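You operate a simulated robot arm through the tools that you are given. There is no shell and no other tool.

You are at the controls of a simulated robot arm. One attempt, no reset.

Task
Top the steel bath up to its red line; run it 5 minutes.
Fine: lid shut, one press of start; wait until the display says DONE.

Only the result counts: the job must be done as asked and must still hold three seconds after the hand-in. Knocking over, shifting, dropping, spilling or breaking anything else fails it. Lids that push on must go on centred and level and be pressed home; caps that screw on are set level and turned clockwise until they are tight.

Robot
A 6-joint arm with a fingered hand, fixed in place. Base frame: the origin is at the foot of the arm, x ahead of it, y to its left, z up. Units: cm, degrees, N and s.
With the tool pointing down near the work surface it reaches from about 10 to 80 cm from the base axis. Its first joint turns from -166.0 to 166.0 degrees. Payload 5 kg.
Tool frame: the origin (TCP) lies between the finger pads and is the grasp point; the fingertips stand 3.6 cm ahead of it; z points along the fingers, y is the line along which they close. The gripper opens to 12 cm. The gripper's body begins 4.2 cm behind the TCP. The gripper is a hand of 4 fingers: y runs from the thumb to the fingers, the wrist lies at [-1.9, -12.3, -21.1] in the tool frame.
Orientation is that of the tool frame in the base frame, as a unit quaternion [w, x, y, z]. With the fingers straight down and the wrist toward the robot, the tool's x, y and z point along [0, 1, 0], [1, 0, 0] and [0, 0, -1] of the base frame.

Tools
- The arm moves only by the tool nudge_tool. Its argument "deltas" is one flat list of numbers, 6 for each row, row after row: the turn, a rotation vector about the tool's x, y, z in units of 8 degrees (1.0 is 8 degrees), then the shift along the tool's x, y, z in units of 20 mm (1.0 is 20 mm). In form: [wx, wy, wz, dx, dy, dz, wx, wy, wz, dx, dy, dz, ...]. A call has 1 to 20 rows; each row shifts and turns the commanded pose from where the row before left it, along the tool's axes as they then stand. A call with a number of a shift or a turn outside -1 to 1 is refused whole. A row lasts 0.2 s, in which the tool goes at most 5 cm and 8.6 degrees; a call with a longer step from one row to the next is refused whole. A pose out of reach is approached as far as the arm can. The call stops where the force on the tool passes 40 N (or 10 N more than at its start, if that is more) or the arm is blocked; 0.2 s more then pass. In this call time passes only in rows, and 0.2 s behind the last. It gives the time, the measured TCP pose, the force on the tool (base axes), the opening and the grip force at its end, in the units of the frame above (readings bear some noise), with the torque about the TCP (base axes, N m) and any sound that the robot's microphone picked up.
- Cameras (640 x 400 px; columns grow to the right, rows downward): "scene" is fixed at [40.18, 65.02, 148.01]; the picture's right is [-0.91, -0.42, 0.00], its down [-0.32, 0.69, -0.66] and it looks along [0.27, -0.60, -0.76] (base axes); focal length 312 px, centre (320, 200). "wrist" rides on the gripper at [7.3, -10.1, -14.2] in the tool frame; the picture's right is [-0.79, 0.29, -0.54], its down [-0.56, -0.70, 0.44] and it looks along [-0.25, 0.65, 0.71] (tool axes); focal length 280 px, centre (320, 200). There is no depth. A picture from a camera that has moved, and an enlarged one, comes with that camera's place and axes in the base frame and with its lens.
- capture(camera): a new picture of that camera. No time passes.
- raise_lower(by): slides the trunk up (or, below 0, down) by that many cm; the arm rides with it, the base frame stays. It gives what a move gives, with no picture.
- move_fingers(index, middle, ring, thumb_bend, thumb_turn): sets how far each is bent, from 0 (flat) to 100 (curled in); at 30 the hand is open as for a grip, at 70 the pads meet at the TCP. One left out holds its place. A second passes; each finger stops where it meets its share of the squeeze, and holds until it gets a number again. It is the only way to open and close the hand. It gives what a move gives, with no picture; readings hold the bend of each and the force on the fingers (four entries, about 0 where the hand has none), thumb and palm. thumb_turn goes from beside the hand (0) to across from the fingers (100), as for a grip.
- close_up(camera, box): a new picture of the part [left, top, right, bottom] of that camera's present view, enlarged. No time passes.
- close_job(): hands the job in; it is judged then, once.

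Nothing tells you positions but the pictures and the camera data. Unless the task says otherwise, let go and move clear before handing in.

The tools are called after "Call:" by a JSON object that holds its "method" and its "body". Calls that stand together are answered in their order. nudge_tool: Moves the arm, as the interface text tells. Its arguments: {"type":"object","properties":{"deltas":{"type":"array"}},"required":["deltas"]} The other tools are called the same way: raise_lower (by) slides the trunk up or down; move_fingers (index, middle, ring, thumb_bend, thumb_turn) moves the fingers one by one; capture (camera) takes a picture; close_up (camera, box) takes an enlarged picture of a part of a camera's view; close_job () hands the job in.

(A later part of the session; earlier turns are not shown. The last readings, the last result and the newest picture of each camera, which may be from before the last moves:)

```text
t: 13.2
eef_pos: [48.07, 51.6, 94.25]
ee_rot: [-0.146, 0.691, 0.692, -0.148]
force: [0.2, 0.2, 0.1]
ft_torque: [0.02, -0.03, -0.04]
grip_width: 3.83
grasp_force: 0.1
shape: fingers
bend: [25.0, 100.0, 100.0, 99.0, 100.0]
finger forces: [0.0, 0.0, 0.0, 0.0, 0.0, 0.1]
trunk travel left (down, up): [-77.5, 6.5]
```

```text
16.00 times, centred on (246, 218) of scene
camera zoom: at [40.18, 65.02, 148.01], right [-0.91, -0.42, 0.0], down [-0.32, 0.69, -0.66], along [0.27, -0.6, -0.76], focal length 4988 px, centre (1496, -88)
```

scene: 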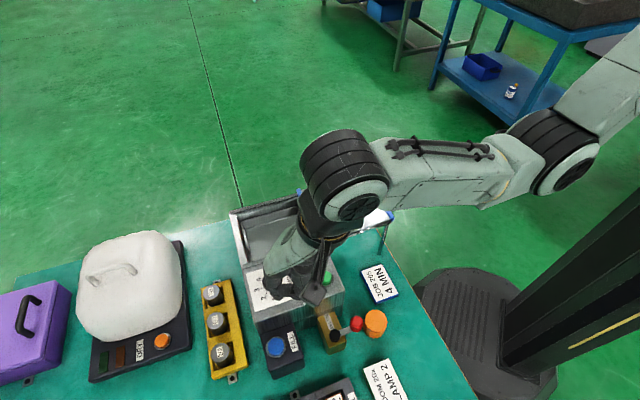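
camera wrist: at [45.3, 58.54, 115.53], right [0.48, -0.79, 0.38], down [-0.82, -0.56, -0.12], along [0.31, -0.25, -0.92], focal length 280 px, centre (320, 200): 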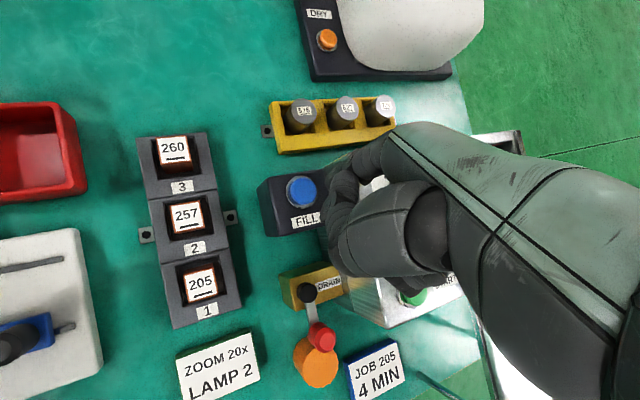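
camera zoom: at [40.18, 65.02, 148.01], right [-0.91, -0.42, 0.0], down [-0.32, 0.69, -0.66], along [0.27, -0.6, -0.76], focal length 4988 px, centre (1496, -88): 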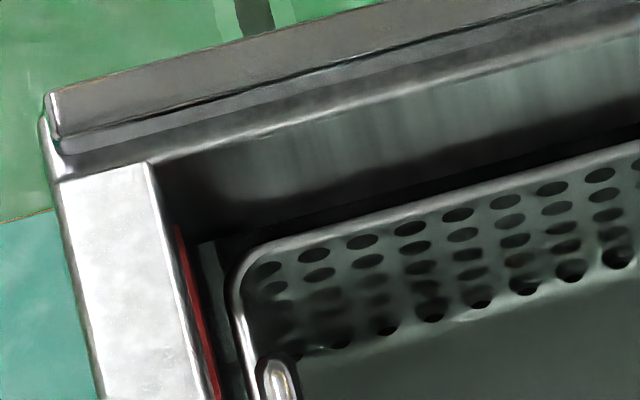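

Call:
{"method": "nudge_tool", "body": {"deltas": [0, 0, 0, 0, -0.407, -0.914, 0, 0, 0, 0, -0.407, -0.914, 0, 0, 0, -0.975, -0.407, -0.914, 0, 0, 0, -0.975, -0.407, -0.914, 0, 0, 0, -0.975, -0.407, -0.914, 0, 0, 0, -0.975, -0.407, -0.914, 0, 0, 0, -0.975, -0.407, -0.914, 0, 0, 0, -0.975, -0.407, -0.914, 0, 0, 0, -0.975, -0.2, 0, -1, 0, 0, -0.975, 0, 0, -1, 0, 0, 0, 0, 0, -1, 0, 0, 0, 0, 0]}}

Call:
{"method": "capture", "body": {"camera": "wrist"}}

Call:
{"method": "close_up", "body": {"camera": "scene", "box": [234, 210, 259, 226]}}

```text
t: 15.8
eef_pos: [49.06, 36.89, 108.18]
ee_rot: [0.001, 0.707, 0.707, 0.001]
force: [0.0, -0.1, -0.8]
ft_torque: [0.01, -0.01, 0.0]
grip_width: 3.81
grasp_force: 0.0
shape: fingers
bend: [25.0, 100.0, 100.0, 99.0, 100.0]
finger forces: [0.0, 0.1, 0.1, 0.0, 0.0, 0.0]
out of reach, approached as far as the arm can: row 8, 9
trunk travel left (down, up): [-77.5, 6.5]
```

```text
taken
camera wrist: at [38.88, 44.28, 122.46], right [0.29, -0.79, 0.54], down [-0.7, -0.56, -0.44], along [0.65, -0.25, -0.71], focal length 280 px, centre (320, 200)
```

wrist: 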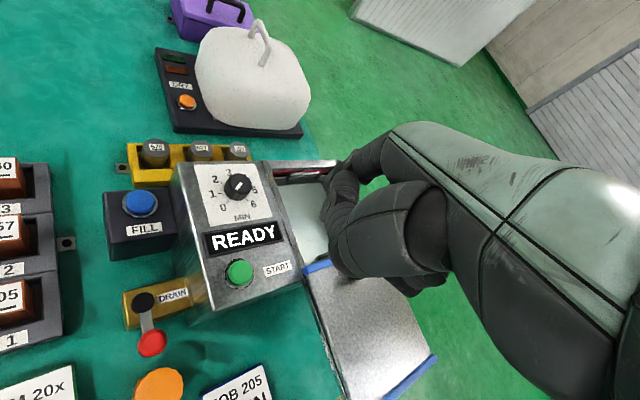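

```text
16.00 times, centred on (246, 218) of scene
camera zoom: at [40.18, 65.02, 148.01], right [-0.91, -0.42, 0.0], down [-0.32, 0.69, -0.66], along [0.27, -0.6, -0.76], focal length 4988 px, centre (1496, -88)
```

zoom: 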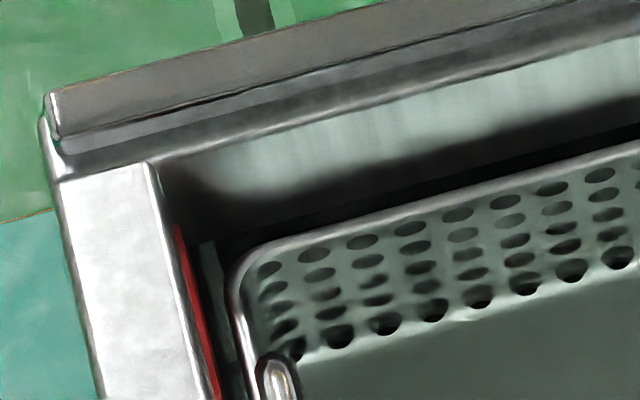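

Call:
{"method": "close_up", "body": {"camera": "wrist", "box": [268, 154, 342, 200]}}

Call:
{"method": "close_up", "body": {"camera": "wrist", "box": [270, 158, 310, 183]}}

```text
8.65 times, centred on (305, 177) of wrist
camera zoom: at [38.88, 44.28, 122.46], right [0.29, -0.79, 0.54], down [-0.7, -0.56, -0.44], along [0.65, -0.25, -0.71], focal length 2425 px, centre (450, 399)
```

zoom: 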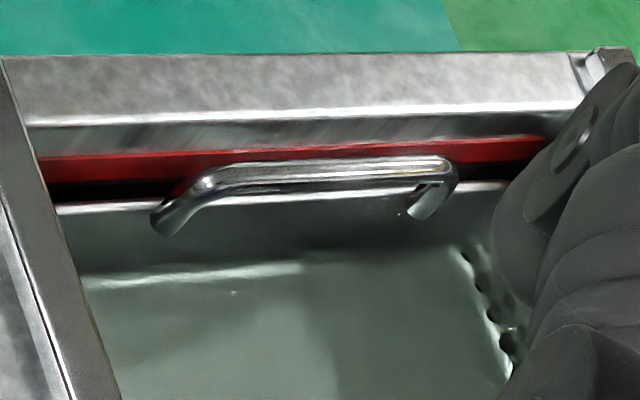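

```text
16.00 times, centred on (290, 170) of wrist
camera zoom: at [38.88, 44.28, 122.46], right [0.29, -0.79, 0.54], down [-0.7, -0.56, -0.44], along [0.65, -0.25, -0.71], focal length 4486 px, centre (800, 672)
```

zoom: 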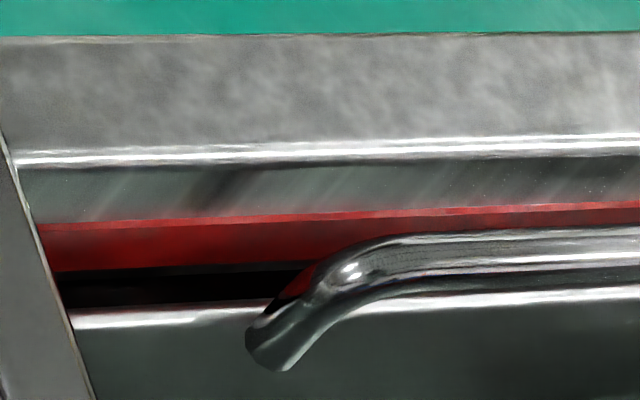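

The fill stops when the button is released and the level is holding. From the wrist view the red strip's front face lies about 1.0–1.8 cm below the rim, and the water is at about 1.9 cm, near the strip's lower edge. I'll go back for a short timed press.

Call:
{"method": "nudge_tool", "body": {"deltas": [1, 0, 0, 0.9, 0, 0, 1, 0, 0, 0.9, 0, 0, 1, 0, 0, 0.9, 0, 0, 0, 0, 0, 0.93, 0, 0, 0, 0, 0, 0.93, 0, 0, 0, 0, 0, 0.93, 0, 0, 0, 0, 0, 0.93, 0, 0, 0, 0, 0, 0.93, 0, 0]}}

```text
t: 17.6
eef_pos: [49.04, 51.75, 108.21]
ee_rot: [-0.146, 0.692, 0.691, -0.148]
force: [-0.4, -0.6, 0.1]
ft_torque: [-0.01, 0.02, 0.0]
grip_width: 3.81
grasp_force: 0.2
shape: fingers
bend: [25.0, 100.0, 100.0, 99.0, 100.0]
finger forces: [0.0, 0.1, 0.0, 0.0, 0.0, 0.0]
trunk travel left (down, up): [-77.5, 6.5]
```

Call:
{"method": "nudge_tool", "body": {"deltas": [0, 0, 0, -0.009, 0.306, 0.835, 0, 0, 0, -0.009, 0.306, 0.835, 0, 0, 0, -0.009, 0.306, 0.835, 0, 0, 0, -0.009, 0.306, 0.835, 0, 0, 0, -0.009, 0.306, 0.835, 0, 0, 0, -0.009, 0.306, 0.835, 0, 0, 0, -0.009, 0.306, 0.835, 0, 0, 0, -0.009, 0.306, 0.835]}}

Call:
{"method": "close_up", "body": {"camera": "scene", "box": [234, 210, 259, 226]}}

```text
t: 19.4
eef_pos: [48.3, 51.51, 93.91]
ee_rot: [-0.147, 0.692, 0.691, -0.148]
force: [0.6, 0.6, -0.3]
ft_torque: [-0.01, -0.01, 0.0]
grip_width: 3.81
grasp_force: 0.1
shape: fingers
bend: [25.0, 100.0, 100.0, 99.0, 100.0]
finger forces: [0.0, 0.1, 0.0, 0.1, 0.0, 0.1]
trunk travel left (down, up): [-77.5, 6.5]
```

```text
16.00 times, centred on (246, 218) of scene
camera zoom: at [40.18, 65.02, 148.01], right [-0.91, -0.42, 0.0], down [-0.32, 0.69, -0.66], along [0.27, -0.6, -0.76], focal length 4988 px, centre (1496, -88)
```

zoom: 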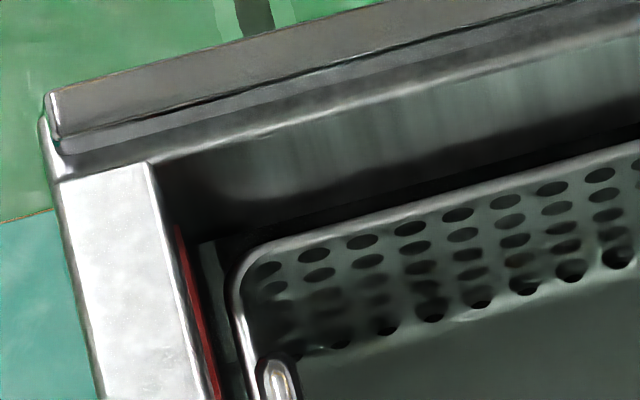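

Call:
{"method": "nudge_tool", "body": {"deltas": [0, 0, 0, 0, 0.1525, 0.343, 0, 0, 0, 0, 0.1525, 0.343, 0, 0, 0, 0, 0, 0, 0, 0, 0, 0, 0, 0, 0, 0, 0, 0, -0.407, -0.914]}}

Call:
{"method": "close_up", "body": {"camera": "scene", "box": [234, 210, 259, 226]}}

Call:
{"method": "close_up", "body": {"camera": "scene", "box": [285, 198, 325, 225]}}

```text
t: 20.6
eef_pos: [48.25, 51.6, 94.51]
ee_rot: [-0.148, 0.692, 0.691, -0.147]
force: [0.7, -0.1, -0.6]
ft_torque: [-0.02, -0.02, 0.0]
grip_width: 3.82
grasp_force: 0.0
shape: fingers
bend: [25.0, 100.0, 100.0, 99.0, 100.0]
finger forces: [0.0, 0.0, 0.0, 0.0, 0.1, 0.0]
trunk travel left (down, up): [-77.5, 6.5]
heard: click
```

```text
16.00 times, centred on (246, 218) of scene
camera zoom: at [40.18, 65.02, 148.01], right [-0.91, -0.42, 0.0], down [-0.32, 0.69, -0.66], along [0.27, -0.6, -0.76], focal length 4988 px, centre (1496, -88)
```

zoom: 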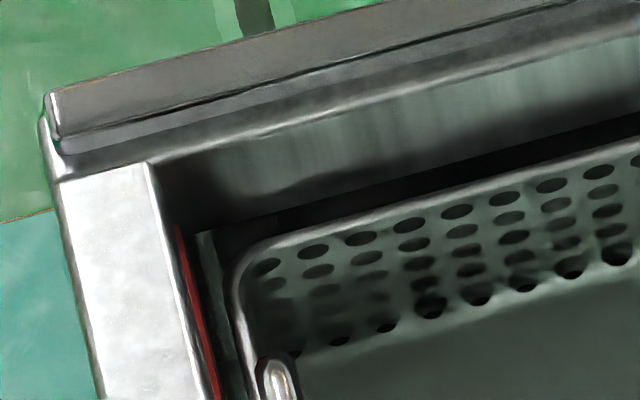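

```text
14.81 times, centred on (305, 212) of scene
camera zoom: at [40.18, 65.02, 148.01], right [-0.91, -0.42, 0.0], down [-0.32, 0.69, -0.66], along [0.27, -0.6, -0.76], focal length 4618 px, centre (542, 30)
```

zoom: 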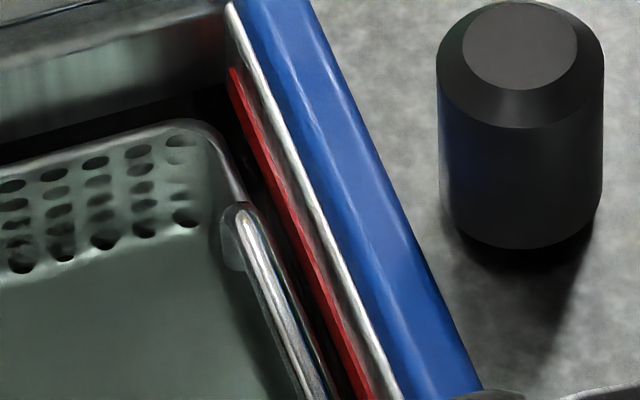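

Call:
{"method": "nudge_tool", "body": {"deltas": [0, 0, 0, 0, 0.213, 0.48, 0, 0, 0, 0, 0.213, 0.48, 0, 0, 0, 0, 0, 0, 0, 0, 0, 0, -0.407, -0.914]}}

Call:
{"method": "close_up", "body": {"camera": "scene", "box": [234, 210, 259, 226]}}

Call:
{"method": "close_up", "body": {"camera": "scene", "box": [295, 200, 320, 216]}}

```text
t: 21.6
eef_pos: [48.3, 51.46, 94.33]
ee_rot: [-0.147, 0.692, 0.691, -0.148]
force: [0.6, 0.1, 0.7]
ft_torque: [-0.03, -0.05, 0.02]
grip_width: 3.81
grasp_force: 0.1
shape: fingers
bend: [25.0, 100.0, 100.0, 99.0, 100.0]
finger forces: [0.0, 0.1, 0.1, 0.0, 0.0, 0.1]
trunk travel left (down, up): [-77.5, 6.5]
heard: click
```

```text
16.00 times, centred on (246, 218) of scene
camera zoom: at [40.18, 65.02, 148.01], right [-0.91, -0.42, 0.0], down [-0.32, 0.69, -0.66], along [0.27, -0.6, -0.76], focal length 4988 px, centre (1496, -88)
```

zoom: 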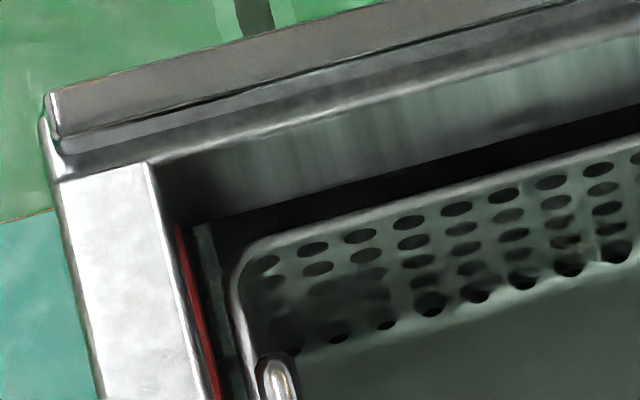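

```text
16.00 times, centred on (308, 208) of scene
camera zoom: at [40.18, 65.02, 148.01], right [-0.91, -0.42, 0.0], down [-0.32, 0.69, -0.66], along [0.27, -0.6, -0.76], focal length 4988 px, centre (520, 72)
```

zoom: 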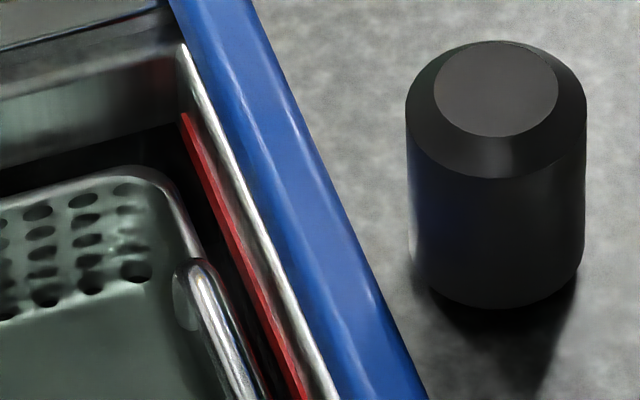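

Call:
{"method": "nudge_tool", "body": {"deltas": [0, 0, 0, 0, -0.407, -0.914, 0, 0, 0, 0, -0.407, -0.914, 0, 0, 0, -0.975, -0.407, -0.914, 0, 0, 0, -0.975, -0.407, -0.914, 0, 0, 0, -0.975, -0.407, -0.914, 0, 0, 0, -0.975, -0.407, -0.914, 0, 0, 0, -0.975, -0.407, -0.5, 0, 0, 0, -0.975, 0.1, 0, -1, 0, 0, -0.975, 0, 0, -1, 0, 0, 0, 0, 0, -1, 0, 0, 0, 0, 0]}}

Call:
{"method": "capture", "body": {"camera": "wrist"}}

Call:
{"method": "close_up", "body": {"camera": "wrist", "box": [270, 158, 310, 183]}}

```text
t: 24.0
eef_pos: [47.97, 37.79, 107.62]
ee_rot: [0.0, 0.707, 0.707, 0.0]
force: [0.4, 0.0, 0.1]
ft_torque: [0.03, 0.02, -0.03]
grip_width: 3.84
grasp_force: 0.1
shape: fingers
bend: [25.0, 100.0, 100.0, 99.0, 100.0]
finger forces: [0.1, 0.1, 0.1, 0.0, 0.0, 0.0]
trunk travel left (down, up): [-77.5, 6.5]
```

```text
taken
camera wrist: at [37.86, 45.21, 121.88], right [0.29, -0.79, 0.54], down [-0.7, -0.56, -0.44], along [0.65, -0.25, -0.71], focal length 280 px, centre (320, 200)
```

wrist: 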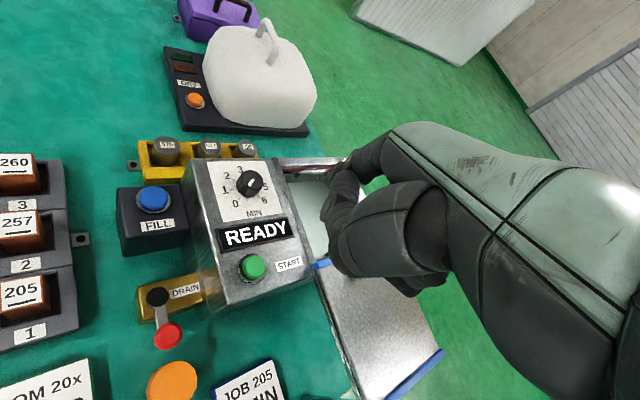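

```text
16.00 times, centred on (290, 170) of wrist
camera zoom: at [37.86, 45.21, 121.88], right [0.29, -0.79, 0.54], down [-0.7, -0.56, -0.44], along [0.65, -0.25, -0.71], focal length 4486 px, centre (800, 672)
```

zoom: 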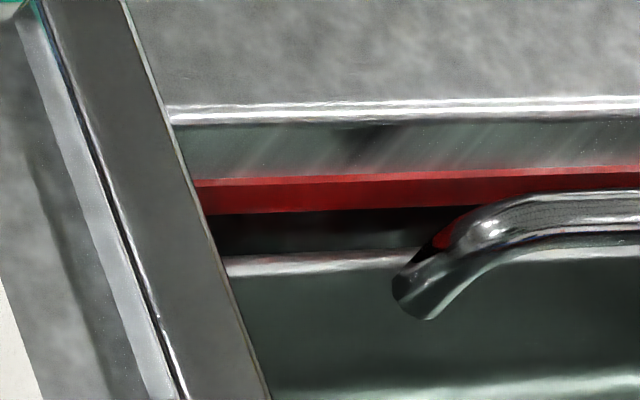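

Call:
{"method": "close_up", "body": {"camera": "wrist", "box": [280, 163, 296, 173]}}

Call:
{"method": "close_up", "body": {"camera": "wrist", "box": [290, 158, 322, 178]}}

```text
16.00 times, centred on (288, 168) of wrist
camera zoom: at [37.86, 45.21, 121.88], right [0.29, -0.79, 0.54], down [-0.7, -0.56, -0.44], along [0.65, -0.25, -0.71], focal length 4486 px, centre (832, 712)
```

zoom: 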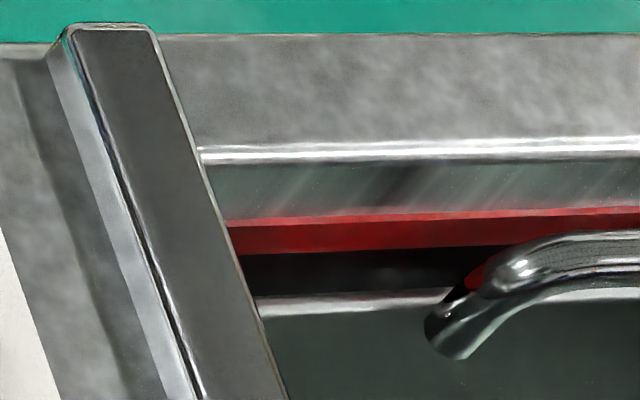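

```text
16.00 times, centred on (306, 168) of wrist
camera zoom: at [37.86, 45.21, 121.88], right [0.29, -0.79, 0.54], down [-0.7, -0.56, -0.44], along [0.65, -0.25, -0.71], focal length 4486 px, centre (544, 712)
```

zoom: 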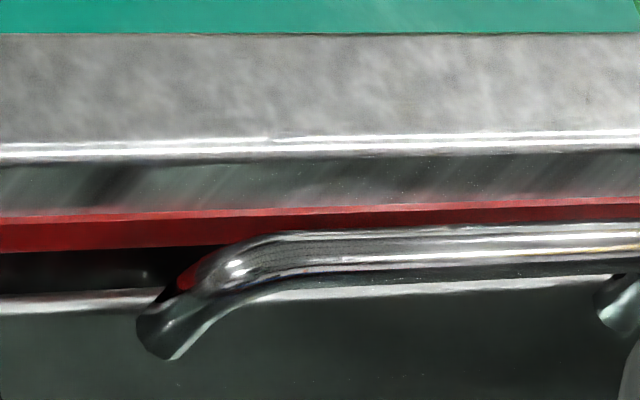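

Call:
{"method": "close_up", "body": {"camera": "scene", "box": [234, 208, 259, 224]}}

Call:
{"method": "close_up", "body": {"camera": "scene", "box": [280, 196, 305, 212]}}

Call:
{"method": "close_up", "body": {"camera": "scene", "box": [236, 240, 261, 256]}}

Call:
{"method": "close_up", "body": {"camera": "scene", "box": [225, 195, 345, 270]}}

```text
16.00 times, centred on (246, 216) of scene
camera zoom: at [40.18, 65.02, 148.01], right [-0.91, -0.42, 0.0], down [-0.32, 0.69, -0.66], along [0.27, -0.6, -0.76], focal length 4988 px, centre (1496, -56)
```

zoom: 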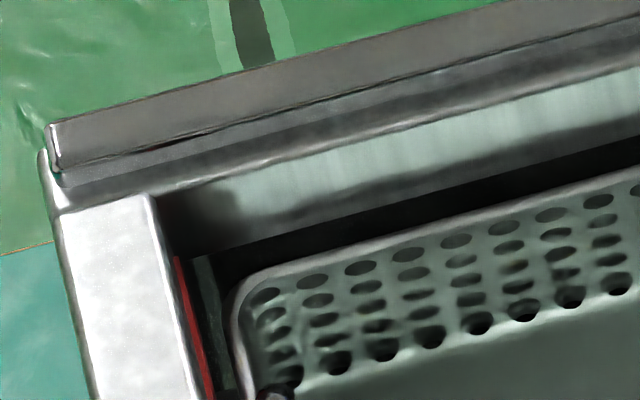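

```text
16.00 times, centred on (292, 204) of scene
camera zoom: at [40.18, 65.02, 148.01], right [-0.91, -0.42, 0.0], down [-0.32, 0.69, -0.66], along [0.27, -0.6, -0.76], focal length 4988 px, centre (760, 136)
```

zoom: 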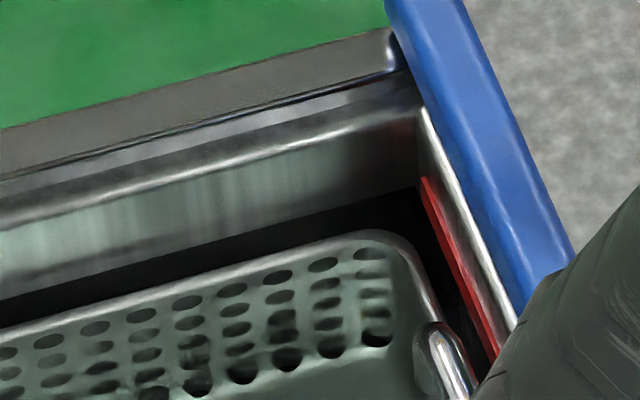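

```text
16.00 times, centred on (248, 248) of scene
camera zoom: at [40.18, 65.02, 148.01], right [-0.91, -0.42, 0.0], down [-0.32, 0.69, -0.66], along [0.27, -0.6, -0.76], focal length 4988 px, centre (1464, -568)
```

zoom: 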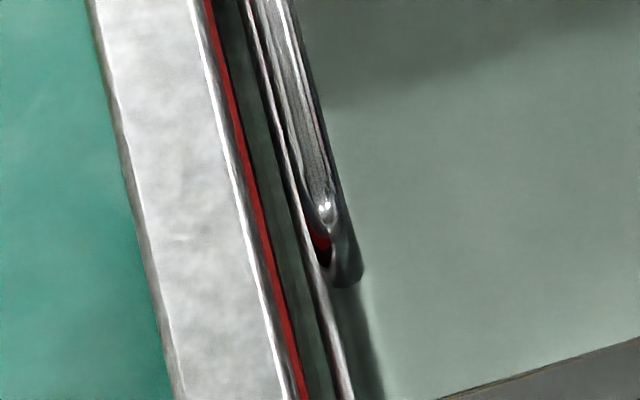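

```text
5.33 times, centred on (285, 232) of scene
camera zoom: at [40.18, 65.02, 148.01], right [-0.91, -0.42, 0.0], down [-0.32, 0.69, -0.66], along [0.27, -0.6, -0.76], focal length 1663 px, centre (507, 27)
```

zoom: 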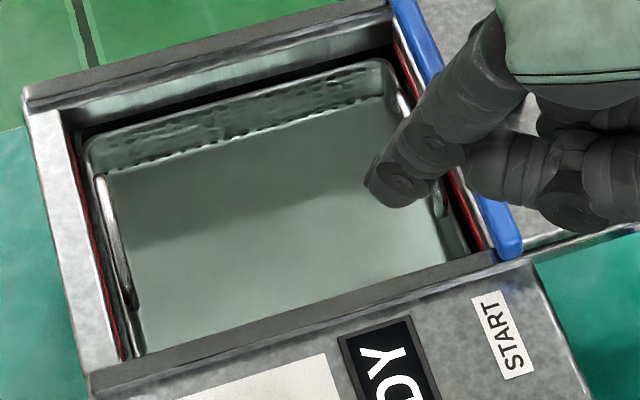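

The level now sits about 1.56 cm below the rim, a little below the strip's middle at about 1.43 cm. One very short extra press should centre it, so I'm returning to FILL.

Call:
{"method": "nudge_tool", "body": {"deltas": [1, 0, 0, 0.86, 0, 0, 1, 0, 0, 0.86, 0, 0, 1, 0, 0, 0.86, 0, 0, 0, 0, 0, 0.86, 0, 0, 0, 0, 0, 0.86, 0, 0, 0, 0, 0, 0.86, 0, 0, 0, 0, 0, 0.86, 0, 0, 0, 0, 0, 0.86, 0, 0]}}

```text
t: 25.8
eef_pos: [48.01, 51.74, 107.56]
ee_rot: [-0.147, 0.692, 0.692, -0.147]
force: [0.2, -0.3, 0.2]
ft_torque: [-0.02, 0.03, 0.01]
grip_width: 3.8
grasp_force: 0.1
shape: fingers
bend: [25.0, 100.0, 100.0, 99.0, 100.0]
finger forces: [0.0, 0.0, 0.0, 0.1, 0.0, 0.0]
trunk travel left (down, up): [-77.5, 6.5]
```

Call:
{"method": "nudge_tool", "body": {"deltas": [0, 0, 0, -0.0125, 0.359, 0.775, 0, 0, 0, -0.0125, 0.359, 0.775, 0, 0, 0, -0.0125, 0.359, 0.775, 0, 0, 0, -0.0125, 0.359, 0.775, 0, 0, 0, -0.0125, 0.359, 0.775, 0, 0, 0, -0.0125, 0.359, 0.775, 0, 0, 0, -0.0125, 0.359, 0.775, 0, 0, 0, -0.0125, 0.359, 0.775]}}

Call:
{"method": "close_up", "body": {"camera": "scene", "box": [234, 208, 259, 224]}}

Call:
{"method": "close_up", "body": {"camera": "scene", "box": [280, 196, 305, 212]}}

```text
t: 27.6
eef_pos: [48.3, 51.64, 93.88]
ee_rot: [-0.146, 0.691, 0.692, -0.147]
force: [-0.6, -0.3, 0.9]
ft_torque: [-0.01, 0.01, -0.01]
grip_width: 3.84
grasp_force: 0.0
shape: fingers
bend: [25.0, 100.0, 100.0, 99.0, 100.0]
finger forces: [0.0, 0.0, 0.0, 0.0, 0.1, 0.1]
trunk travel left (down, up): [-77.5, 6.5]
```

```text
16.00 times, centred on (246, 216) of scene
camera zoom: at [40.18, 65.02, 148.01], right [-0.91, -0.42, 0.0], down [-0.32, 0.69, -0.66], along [0.27, -0.6, -0.76], focal length 4988 px, centre (1496, -56)
```

zoom: 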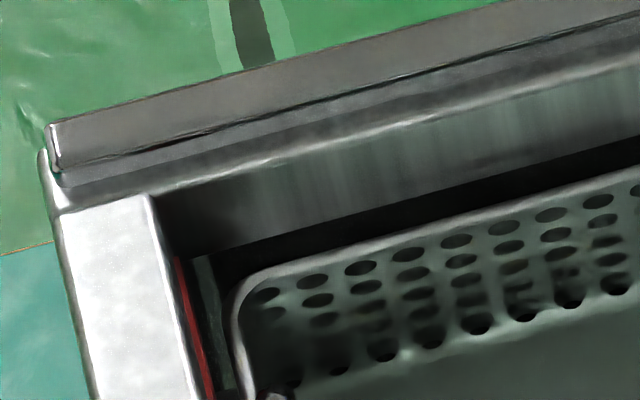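

```text
16.00 times, centred on (292, 204) of scene
camera zoom: at [40.18, 65.02, 148.01], right [-0.91, -0.42, 0.0], down [-0.32, 0.69, -0.66], along [0.27, -0.6, -0.76], focal length 4988 px, centre (760, 136)
```

zoom: 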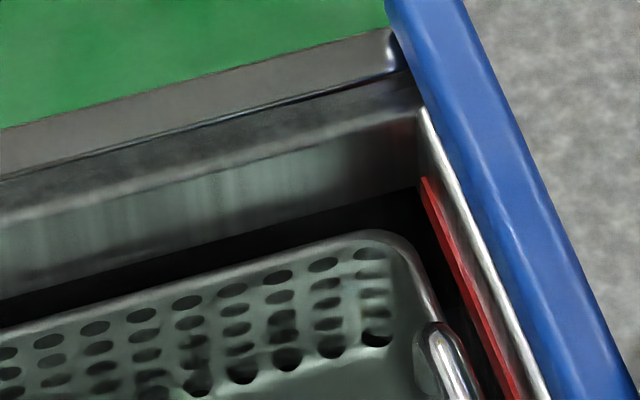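

Call:
{"method": "nudge_tool", "body": {"deltas": [0, 0, 0, 0, 0.163, 0.365, 0, 0, 0, 0, 0.163, 0.365, 0, 0, 0, 0, -0.407, -0.914]}}

Call:
{"method": "close_up", "body": {"camera": "scene", "box": [280, 196, 305, 212]}}

Call:
{"method": "close_up", "body": {"camera": "scene", "box": [234, 208, 259, 224]}}

```text
t: 28.4
eef_pos: [48.2, 51.49, 94.34]
ee_rot: [-0.147, 0.692, 0.691, -0.147]
force: [-0.2, -1.4, 0.0]
ft_torque: [0.0, 0.02, 0.0]
grip_width: 3.77
grasp_force: 0.0
shape: fingers
bend: [25.0, 100.0, 100.0, 99.0, 100.0]
finger forces: [0.0, 0.0, 0.0, 0.1, 0.0, 0.0]
trunk travel left (down, up): [-77.5, 6.5]
heard: click
```

```text
16.00 times, centred on (292, 204) of scene
camera zoom: at [40.18, 65.02, 148.01], right [-0.91, -0.42, 0.0], down [-0.32, 0.69, -0.66], along [0.27, -0.6, -0.76], focal length 4988 px, centre (760, 136)
```

zoom: 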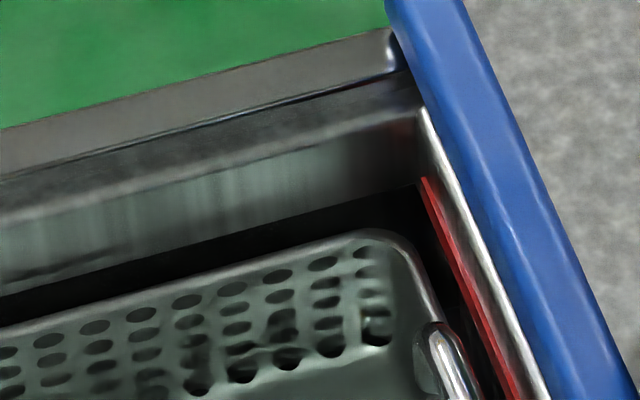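

```text
16.00 times, centred on (246, 216) of scene
camera zoom: at [40.18, 65.02, 148.01], right [-0.91, -0.42, 0.0], down [-0.32, 0.69, -0.66], along [0.27, -0.6, -0.76], focal length 4988 px, centre (1496, -56)
```

zoom: 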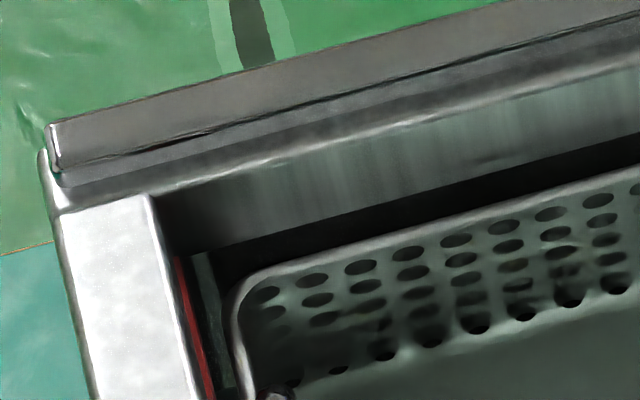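

The water now stands at about the middle of the strip. Next is the dial. I'll lift away, level the hand above the knob, and open the fingers to a narrow pre-grip.

Call:
{"method": "nudge_tool", "body": {"deltas": [0, 0, 0, 0, -0.407, -0.914, 0, 0, 0, 0, -0.407, -0.914, 0, 0, 0, 0, -0.407, -0.914, 0, 0, 0, 0, -0.407, -0.914, 0, 0, 0, 0, -0.407, -0.914, -1, 0, 0, 0, 0, 0, -1, 0, 0, 0, 0, 0, -1, 0, 0, 0, 0, 0, 0, 0, 0, -0.59, 0.98, 0, 0, 0, 0, -0.59, 0.98, 0, 0, 0, 0, -0.59, 0.98, 0, 0, 0, 0, -0.59, 0.98, 0, 0, 0, 0, -0.59, 0.98, 0, 0, 0, 0, -0.59, 0.98, 0]}}

Call:
{"method": "move_fingers", "body": {"index": 48, "middle": 48, "ring": 48, "thumb_bend": 48, "thumb_turn": 98}}

Call:
{"method": "capture", "body": {"camera": "scene"}}

Call:
{"method": "capture", "body": {"camera": "wrist"}}

```text
t: 31.4
eef_pos: [60.11, 44.48, 104.35]
ee_rot: [0.0, 0.707, 0.707, 0.001]
force: [1.4, -0.5, -0.4]
ft_torque: [0.0, 0.03, -0.02]
grip_width: 3.79
grasp_force: 0.2
shape: fingers
bend: [25.0, 100.0, 100.0, 99.0, 100.0]
finger forces: [0.1, 0.1, 0.0, 0.0, 0.0, 0.0]
trunk travel left (down, up): [-77.5, 6.5]
```

```text
t: 32.4
eef_pos: [60.02, 44.58, 104.21]
ee_rot: [0.0, 0.707, 0.707, -0.001]
force: [0.1, -0.5, -0.3]
ft_torque: [0.02, 0.0, -0.01]
grip_width: 7.02
grasp_force: 0.0
shape: fingers
bend: [48.0, 48.0, 48.0, 48.0, 98.0]
finger forces: [0.1, 0.0, 0.1, 0.2, 0.0, 0.0]
trunk travel left (down, up): [-77.5, 6.5]
```

```text
taken
```

scene: 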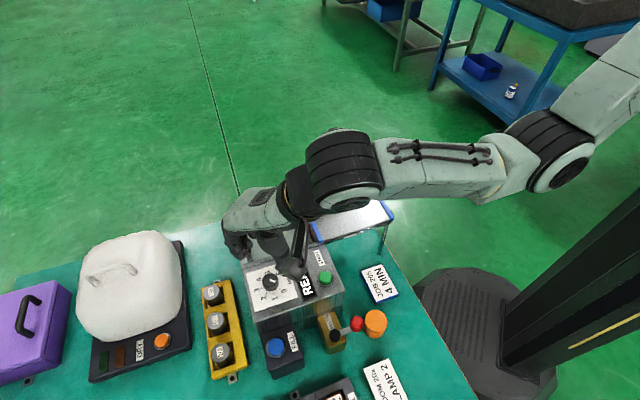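

```text
taken
camera wrist: at [49.84, 51.86, 118.57], right [0.29, -0.79, 0.54], down [-0.7, -0.56, -0.44], along [0.65, -0.25, -0.71], focal length 280 px, centre (320, 200)
```

wrist: 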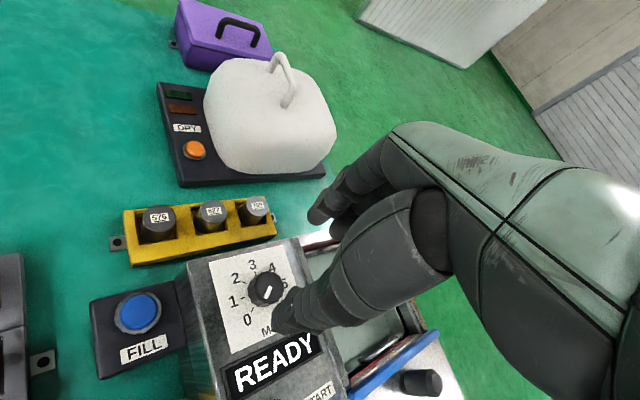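

Call:
{"method": "close_up", "body": {"camera": "scene", "box": [210, 180, 338, 300]}}

Call:
{"method": "nudge_tool", "body": {"deltas": [0, 0, -1, 0, 0, 0, 0, 0, -1, 0, 0, 0, 0, 0, -1, 0, 0, 0, 0, 0, -1, 0, 0, 0, 0, 0, -1, 0, 0, 0, 0, 0, -1, 0, 0, 0, 0, 0, -1, 0, 0, 0, 0, 0, -1, 0, 0, 0, 0, 0, -1, 0, 0, 0]}}

Call:
{"method": "close_up", "body": {"camera": "scene", "box": [210, 180, 370, 300]}}

```text
3.33 times, centred on (274, 240) of scene
camera zoom: at [40.18, 65.02, 148.01], right [-0.91, -0.42, 0.0], down [-0.32, 0.69, -0.66], along [0.27, -0.6, -0.76], focal length 1039 px, centre (473, 67)
```

zoom: 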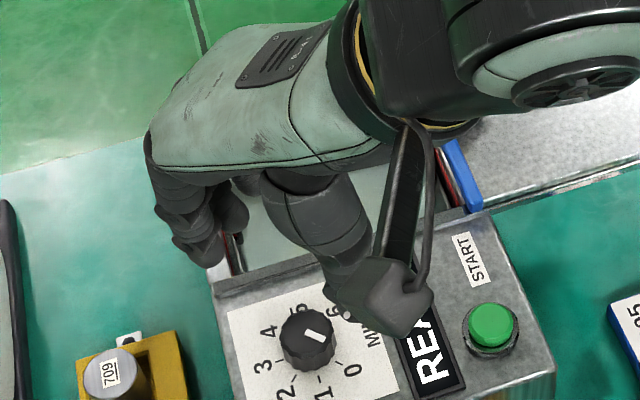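

```text
t: 34.4
eef_pos: [60.08, 44.37, 104.32]
ee_rot: [0.0, 0.155, 0.988, -0.001]
force: [0.7, 0.7, 0.2]
ft_torque: [-0.01, -0.01, 0.02]
grip_width: 7.02
grasp_force: 0.1
shape: fingers
bend: [48.0, 48.0, 48.0, 48.0, 98.0]
finger forces: [0.1, 0.0, 0.1, 0.0, 0.0, 0.1]
trunk travel left (down, up): [-77.5, 6.5]
```

```text
3.33 times, centred on (290, 240) of scene
camera zoom: at [40.18, 65.02, 148.01], right [-0.91, -0.42, 0.0], down [-0.32, 0.69, -0.66], along [0.27, -0.6, -0.76], focal length 1039 px, centre (420, 67)
```

zoom: 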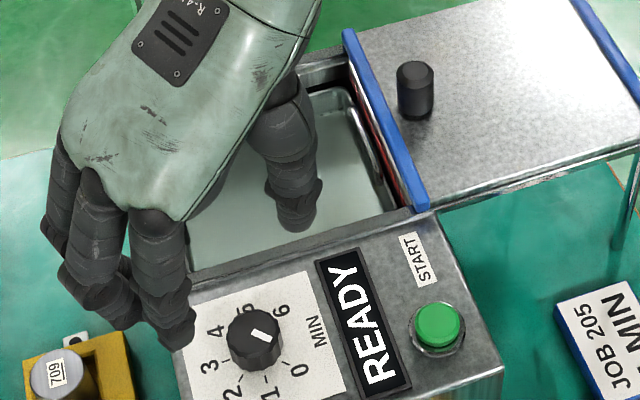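

Call:
{"method": "nudge_tool", "body": {"deltas": [0, 0, -1, 0, 0, 0, 0, 0, -1, 0, 0, 0, 0, 0, 0, 0, 0, 1, 0, 0, 0, 0, 0, 1]}}

Call:
{"method": "capture", "body": {"camera": "wrist"}}

Call:
{"method": "close_up", "body": {"camera": "scene", "box": [226, 220, 322, 300]}}

```text
t: 35.4
eef_pos: [60.0, 44.4, 100.42]
ee_rot: [0.0, 0.017, 1.0, 0.0]
force: [-0.2, -0.1, -0.3]
ft_torque: [-0.04, 0.01, 0.01]
grip_width: 7.02
grasp_force: 0.2
shape: fingers
bend: [48.0, 48.0, 48.0, 48.0, 98.0]
finger forces: [0.0, 0.0, 0.1, 0.0, 0.1, 0.0]
trunk travel left (down, up): [-77.5, 6.5]
```

```text
taken
camera wrist: at [52.37, 34.55, 114.71], right [0.8, 0.26, 0.54], down [0.54, -0.72, -0.44], along [0.27, 0.64, -0.71], focal length 280 px, centre (320, 200)
```

wrist: 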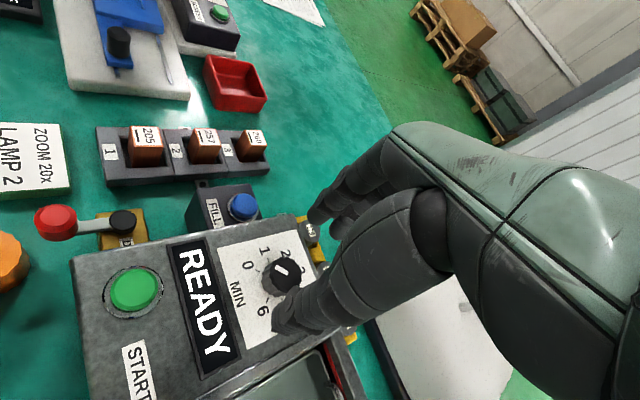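

```text
5.00 times, centred on (274, 260) of scene
camera zoom: at [40.18, 65.02, 148.01], right [-0.91, -0.42, 0.0], down [-0.32, 0.69, -0.66], along [0.27, -0.6, -0.76], focal length 1559 px, centre (550, -100)
```

zoom: 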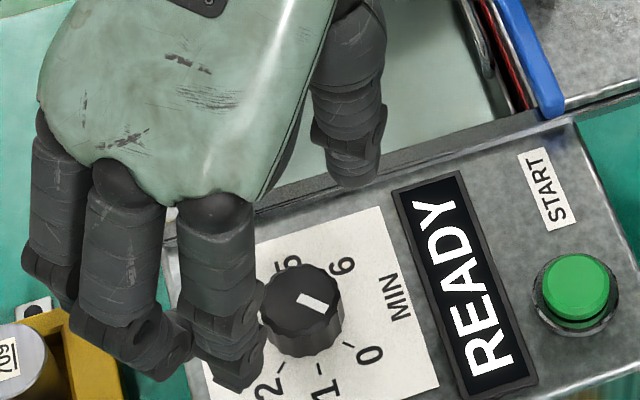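

Call:
{"method": "close_up", "body": {"camera": "wrist", "box": [230, 190, 358, 350]}}

```text
2.50 times, centred on (294, 270) of wrist
camera zoom: at [52.37, 34.55, 114.71], right [0.8, 0.26, 0.54], down [0.54, -0.72, -0.44], along [0.27, 0.64, -0.71], focal length 701 px, centre (385, 25)
```

zoom: 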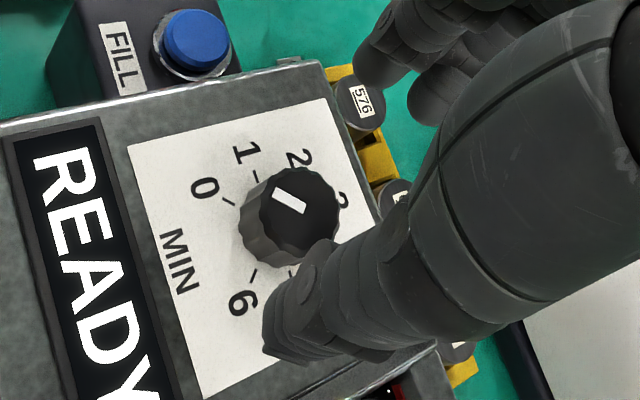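

Call:
{"method": "nudge_tool", "body": {"deltas": [0, 0, 0, 0.07, 0, 0.7, 0, 0, 0, 0, 0, 0.7, 0, 0, 0, 0, 0, 0.7]}}

Call:
{"method": "close_up", "body": {"camera": "wrist", "box": [230, 190, 358, 350]}}

Call:
{"method": "close_up", "body": {"camera": "scene", "box": [226, 220, 322, 300]}}

```text
t: 36.2
eef_pos: [59.74, 44.36, 96.2]
ee_rot: [0.0, 0.018, 1.0, 0.0]
force: [0.1, -0.8, -0.1]
ft_torque: [-0.02, -0.01, 0.02]
grip_width: 7.02
grasp_force: 0.2
shape: fingers
bend: [48.0, 48.0, 48.0, 48.0, 98.0]
finger forces: [0.0, 0.0, 0.0, 0.1, 0.0, 0.0]
trunk travel left (down, up): [-77.5, 6.5]
```

```text
2.50 times, centred on (294, 270) of wrist
camera zoom: at [52.2, 34.68, 110.48], right [0.8, 0.26, 0.54], down [0.54, -0.72, -0.44], along [0.27, 0.64, -0.71], focal length 701 px, centre (385, 25)
```

zoom: 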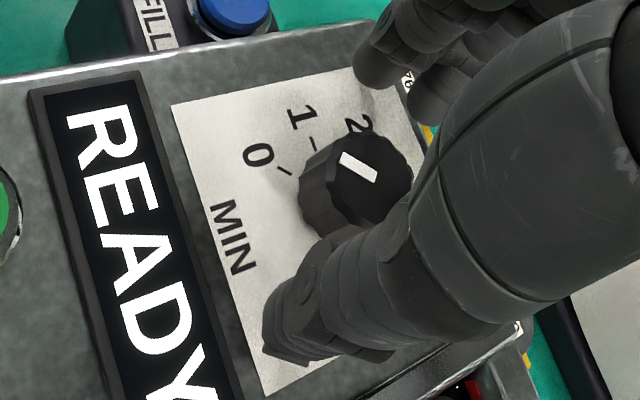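

```text
5.00 times, centred on (274, 260) of scene
camera zoom: at [40.18, 65.02, 148.01], right [-0.91, -0.42, 0.0], down [-0.32, 0.69, -0.66], along [0.27, -0.6, -0.76], focal length 1559 px, centre (550, -100)
```

zoom: 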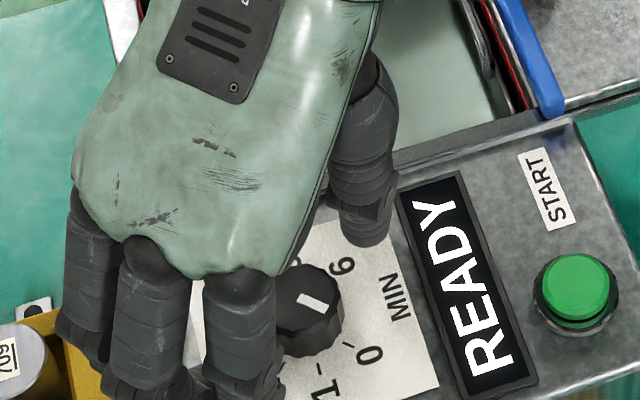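

Call:
{"method": "move_fingers", "body": {"index": 56, "middle": 56, "ring": 56, "thumb_bend": 56}}

Call:
{"method": "close_up", "body": {"camera": "wrist", "box": [230, 190, 358, 350]}}

Call:
{"method": "close_up", "body": {"camera": "scene", "box": [226, 220, 322, 300]}}

```text
t: 37.2
eef_pos: [59.8, 44.39, 96.11]
ee_rot: [0.0, 0.017, 1.0, 0.0]
force: [-0.5, 1.0, -0.3]
ft_torque: [0.01, 0.0, 0.0]
grip_width: 4.7
grasp_force: 0.2
shape: fingers
bend: [56.0, 56.0, 56.0, 56.0, 99.0]
finger forces: [0.1, 0.0, 0.0, 0.0, 0.1, 0.0]
trunk travel left (down, up): [-77.5, 6.5]
```

```text
2.50 times, centred on (294, 270) of wrist
camera zoom: at [52.21, 34.69, 110.5], right [0.8, 0.26, 0.54], down [0.53, -0.72, -0.44], along [0.27, 0.64, -0.71], focal length 701 px, centre (385, 25)
```

zoom: 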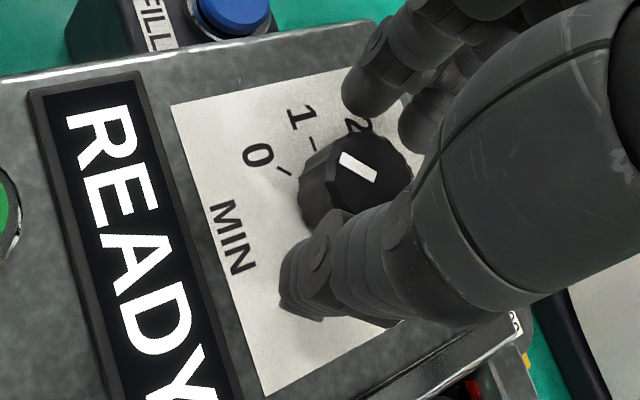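

```text
5.00 times, centred on (274, 260) of scene
camera zoom: at [40.18, 65.02, 148.01], right [-0.91, -0.42, 0.0], down [-0.32, 0.69, -0.66], along [0.27, -0.6, -0.76], focal length 1559 px, centre (550, -100)
```

zoom: 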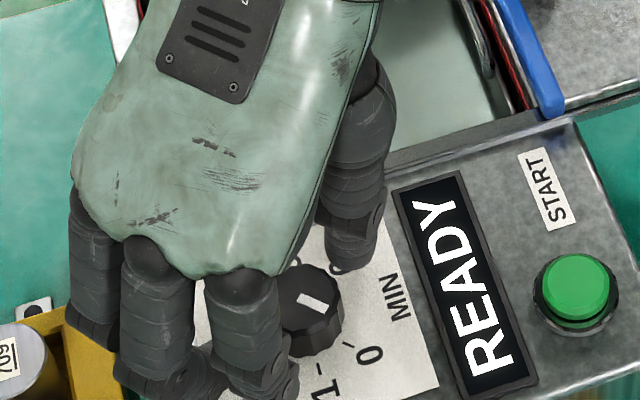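

Call:
{"method": "move_fingers", "body": {"index": 68, "middle": 68, "ring": 68, "thumb_bend": 68}}

Call:
{"method": "close_up", "body": {"camera": "wrist", "box": [230, 190, 358, 350]}}

Call:
{"method": "close_up", "body": {"camera": "scene", "box": [226, 220, 322, 300]}}

```text
t: 38.2
eef_pos: [59.85, 44.38, 96.19]
ee_rot: [0.0, 0.018, 1.0, 0.0]
force: [0.7, 1.5, -1.7]
ft_torque: [-0.01, 0.03, -0.01]
grip_width: 2.75
grasp_force: 6.8
shape: fingers
bend: [63.0, 66.0, 68.0, 63.0, 100.0]
finger forces: [3.9, 2.5, 0.1, 0.1, 7.0, 0.1]
trunk travel left (down, up): [-77.5, 6.5]
```

```text
2.50 times, centred on (294, 270) of wrist
camera zoom: at [52.21, 34.69, 110.49], right [0.8, 0.26, 0.54], down [0.53, -0.72, -0.44], along [0.27, 0.64, -0.71], focal length 701 px, centre (385, 25)
```

zoom: 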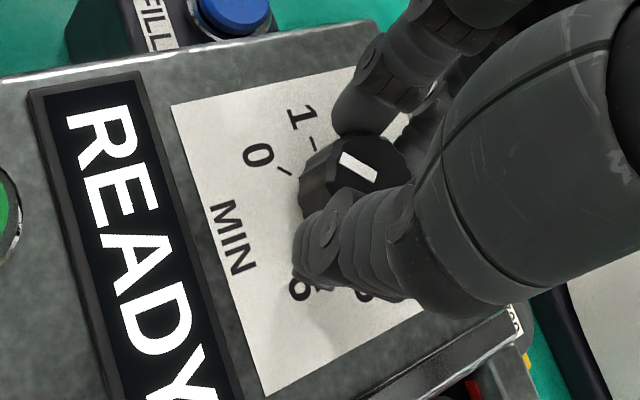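

```text
5.00 times, centred on (274, 260) of scene
camera zoom: at [40.18, 65.02, 148.01], right [-0.91, -0.42, 0.0], down [-0.32, 0.69, -0.66], along [0.27, -0.6, -0.76], focal length 1559 px, centre (550, -100)
```

zoom: 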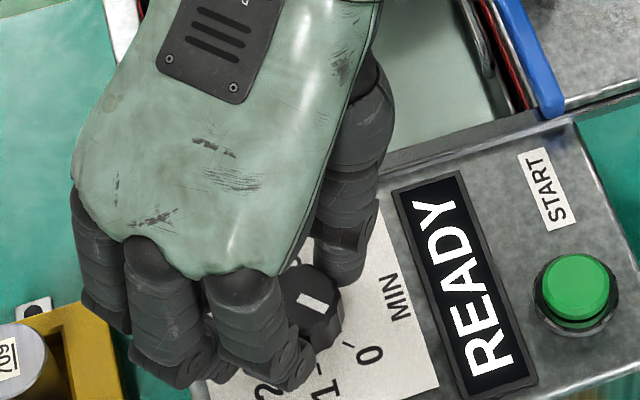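

Index, middle and thumb hold the knob with it centred under the tool. I'll turn clockwise (from above) a little first to see whether the dial follows.

Call:
{"method": "nudge_tool", "body": {"deltas": [0, 0, 1, 0, 0, 0, 0, 0, 1, 0, 0, 0, 0, 0, 1, 0, 0, 0]}}

Call:
{"method": "close_up", "body": {"camera": "scene", "box": [226, 220, 322, 300]}}

Call:
{"method": "close_up", "body": {"camera": "wrist", "box": [230, 190, 358, 350]}}

```text
t: 39.0
eef_pos: [59.88, 44.37, 96.12]
ee_rot: [0.0, 0.226, 0.974, -0.001]
force: [-2.5, 2.3, -1.3]
ft_torque: [0.05, 0.06, 0.04]
grip_width: 2.76
grasp_force: 7.4
shape: fingers
bend: [63.0, 66.0, 68.0, 63.0, 99.0]
finger forces: [5.4, 2.1, 0.1, 0.1, 7.0, 0.0]
trunk travel left (down, up): [-77.5, 6.5]
```

```text
5.00 times, centred on (274, 260) of scene
camera zoom: at [40.18, 65.02, 148.01], right [-0.91, -0.42, 0.0], down [-0.32, 0.69, -0.66], along [0.27, -0.6, -0.76], focal length 1559 px, centre (550, -100)
```

zoom: 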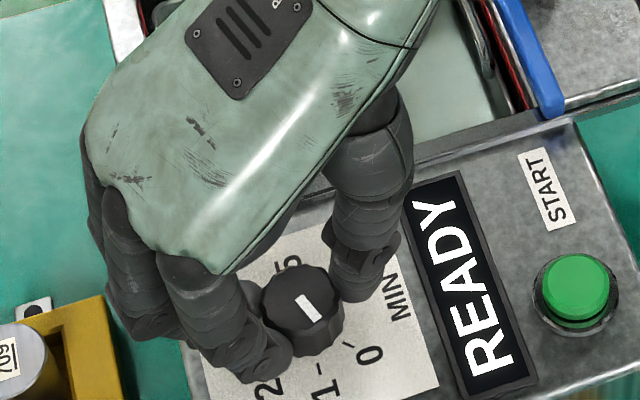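

```text
2.50 times, centred on (294, 270) of wrist
camera zoom: at [48.93, 38.63, 110.49], right [0.84, -0.09, 0.54], down [0.19, -0.88, -0.44], along [0.51, 0.48, -0.71], focal length 701 px, centre (385, 25)
```

zoom: 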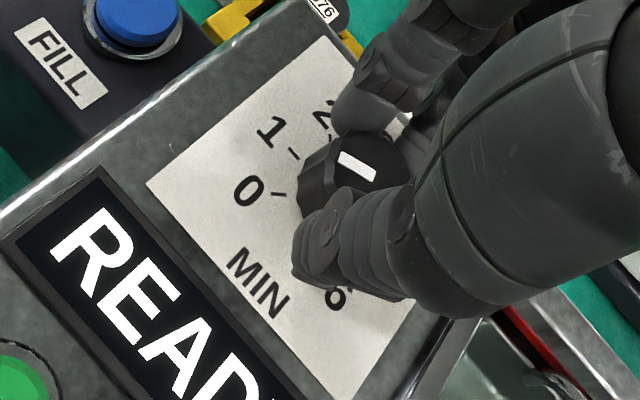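

Call:
{"method": "nudge_tool", "body": {"deltas": [0, 0, 1, 0, 0, 0, 0, 0, 1, 0, 0, 0, 0, 0, 1, 0, 0, 0, 0, 0, 1, 0, 0, 0, 0, 0, 1, 0, 0, 0, 0, 0, 1, 0, 0, 0, 0, 0, 1, 0, 0, 0]}}

Call:
{"method": "close_up", "body": {"camera": "scene", "box": [226, 220, 322, 300]}}

Call:
{"method": "close_up", "body": {"camera": "wrist", "box": [230, 190, 358, 350]}}

```text
t: 40.6
eef_pos: [59.98, 44.33, 96.3]
ee_rot: [0.0, 0.657, 0.753, 0.0]
force: [1.2, 0.7, -1.0]
ft_torque: [0.03, -0.09, 0.03]
grip_width: 2.76
grasp_force: 7.7
shape: fingers
bend: [63.0, 66.0, 68.0, 63.0, 100.0]
finger forces: [5.5, 3.6, 0.0, 0.1, 6.3, 0.0]
trunk travel left (down, up): [-77.5, 6.5]
```

```text
5.00 times, centred on (274, 260) of scene
camera zoom: at [40.18, 65.02, 148.01], right [-0.91, -0.42, 0.0], down [-0.32, 0.69, -0.66], along [0.27, -0.6, -0.76], focal length 1559 px, centre (550, -100)
```

zoom: 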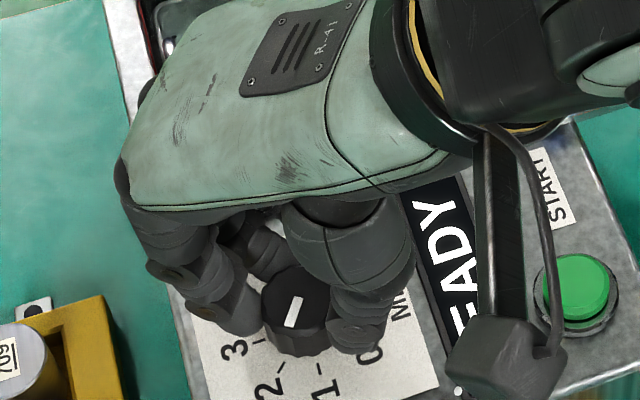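

```text
2.50 times, centred on (294, 270) of wrist
camera zoom: at [48.92, 50.3, 110.49], right [0.39, -0.74, 0.54], down [-0.62, -0.65, -0.44], along [0.68, -0.16, -0.71], focal length 701 px, centre (385, 25)
```

zoom: 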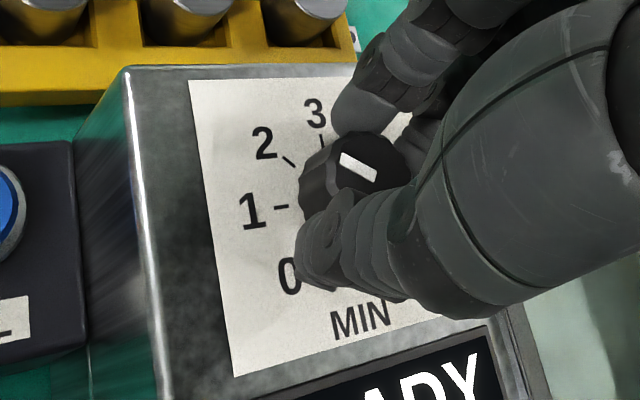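

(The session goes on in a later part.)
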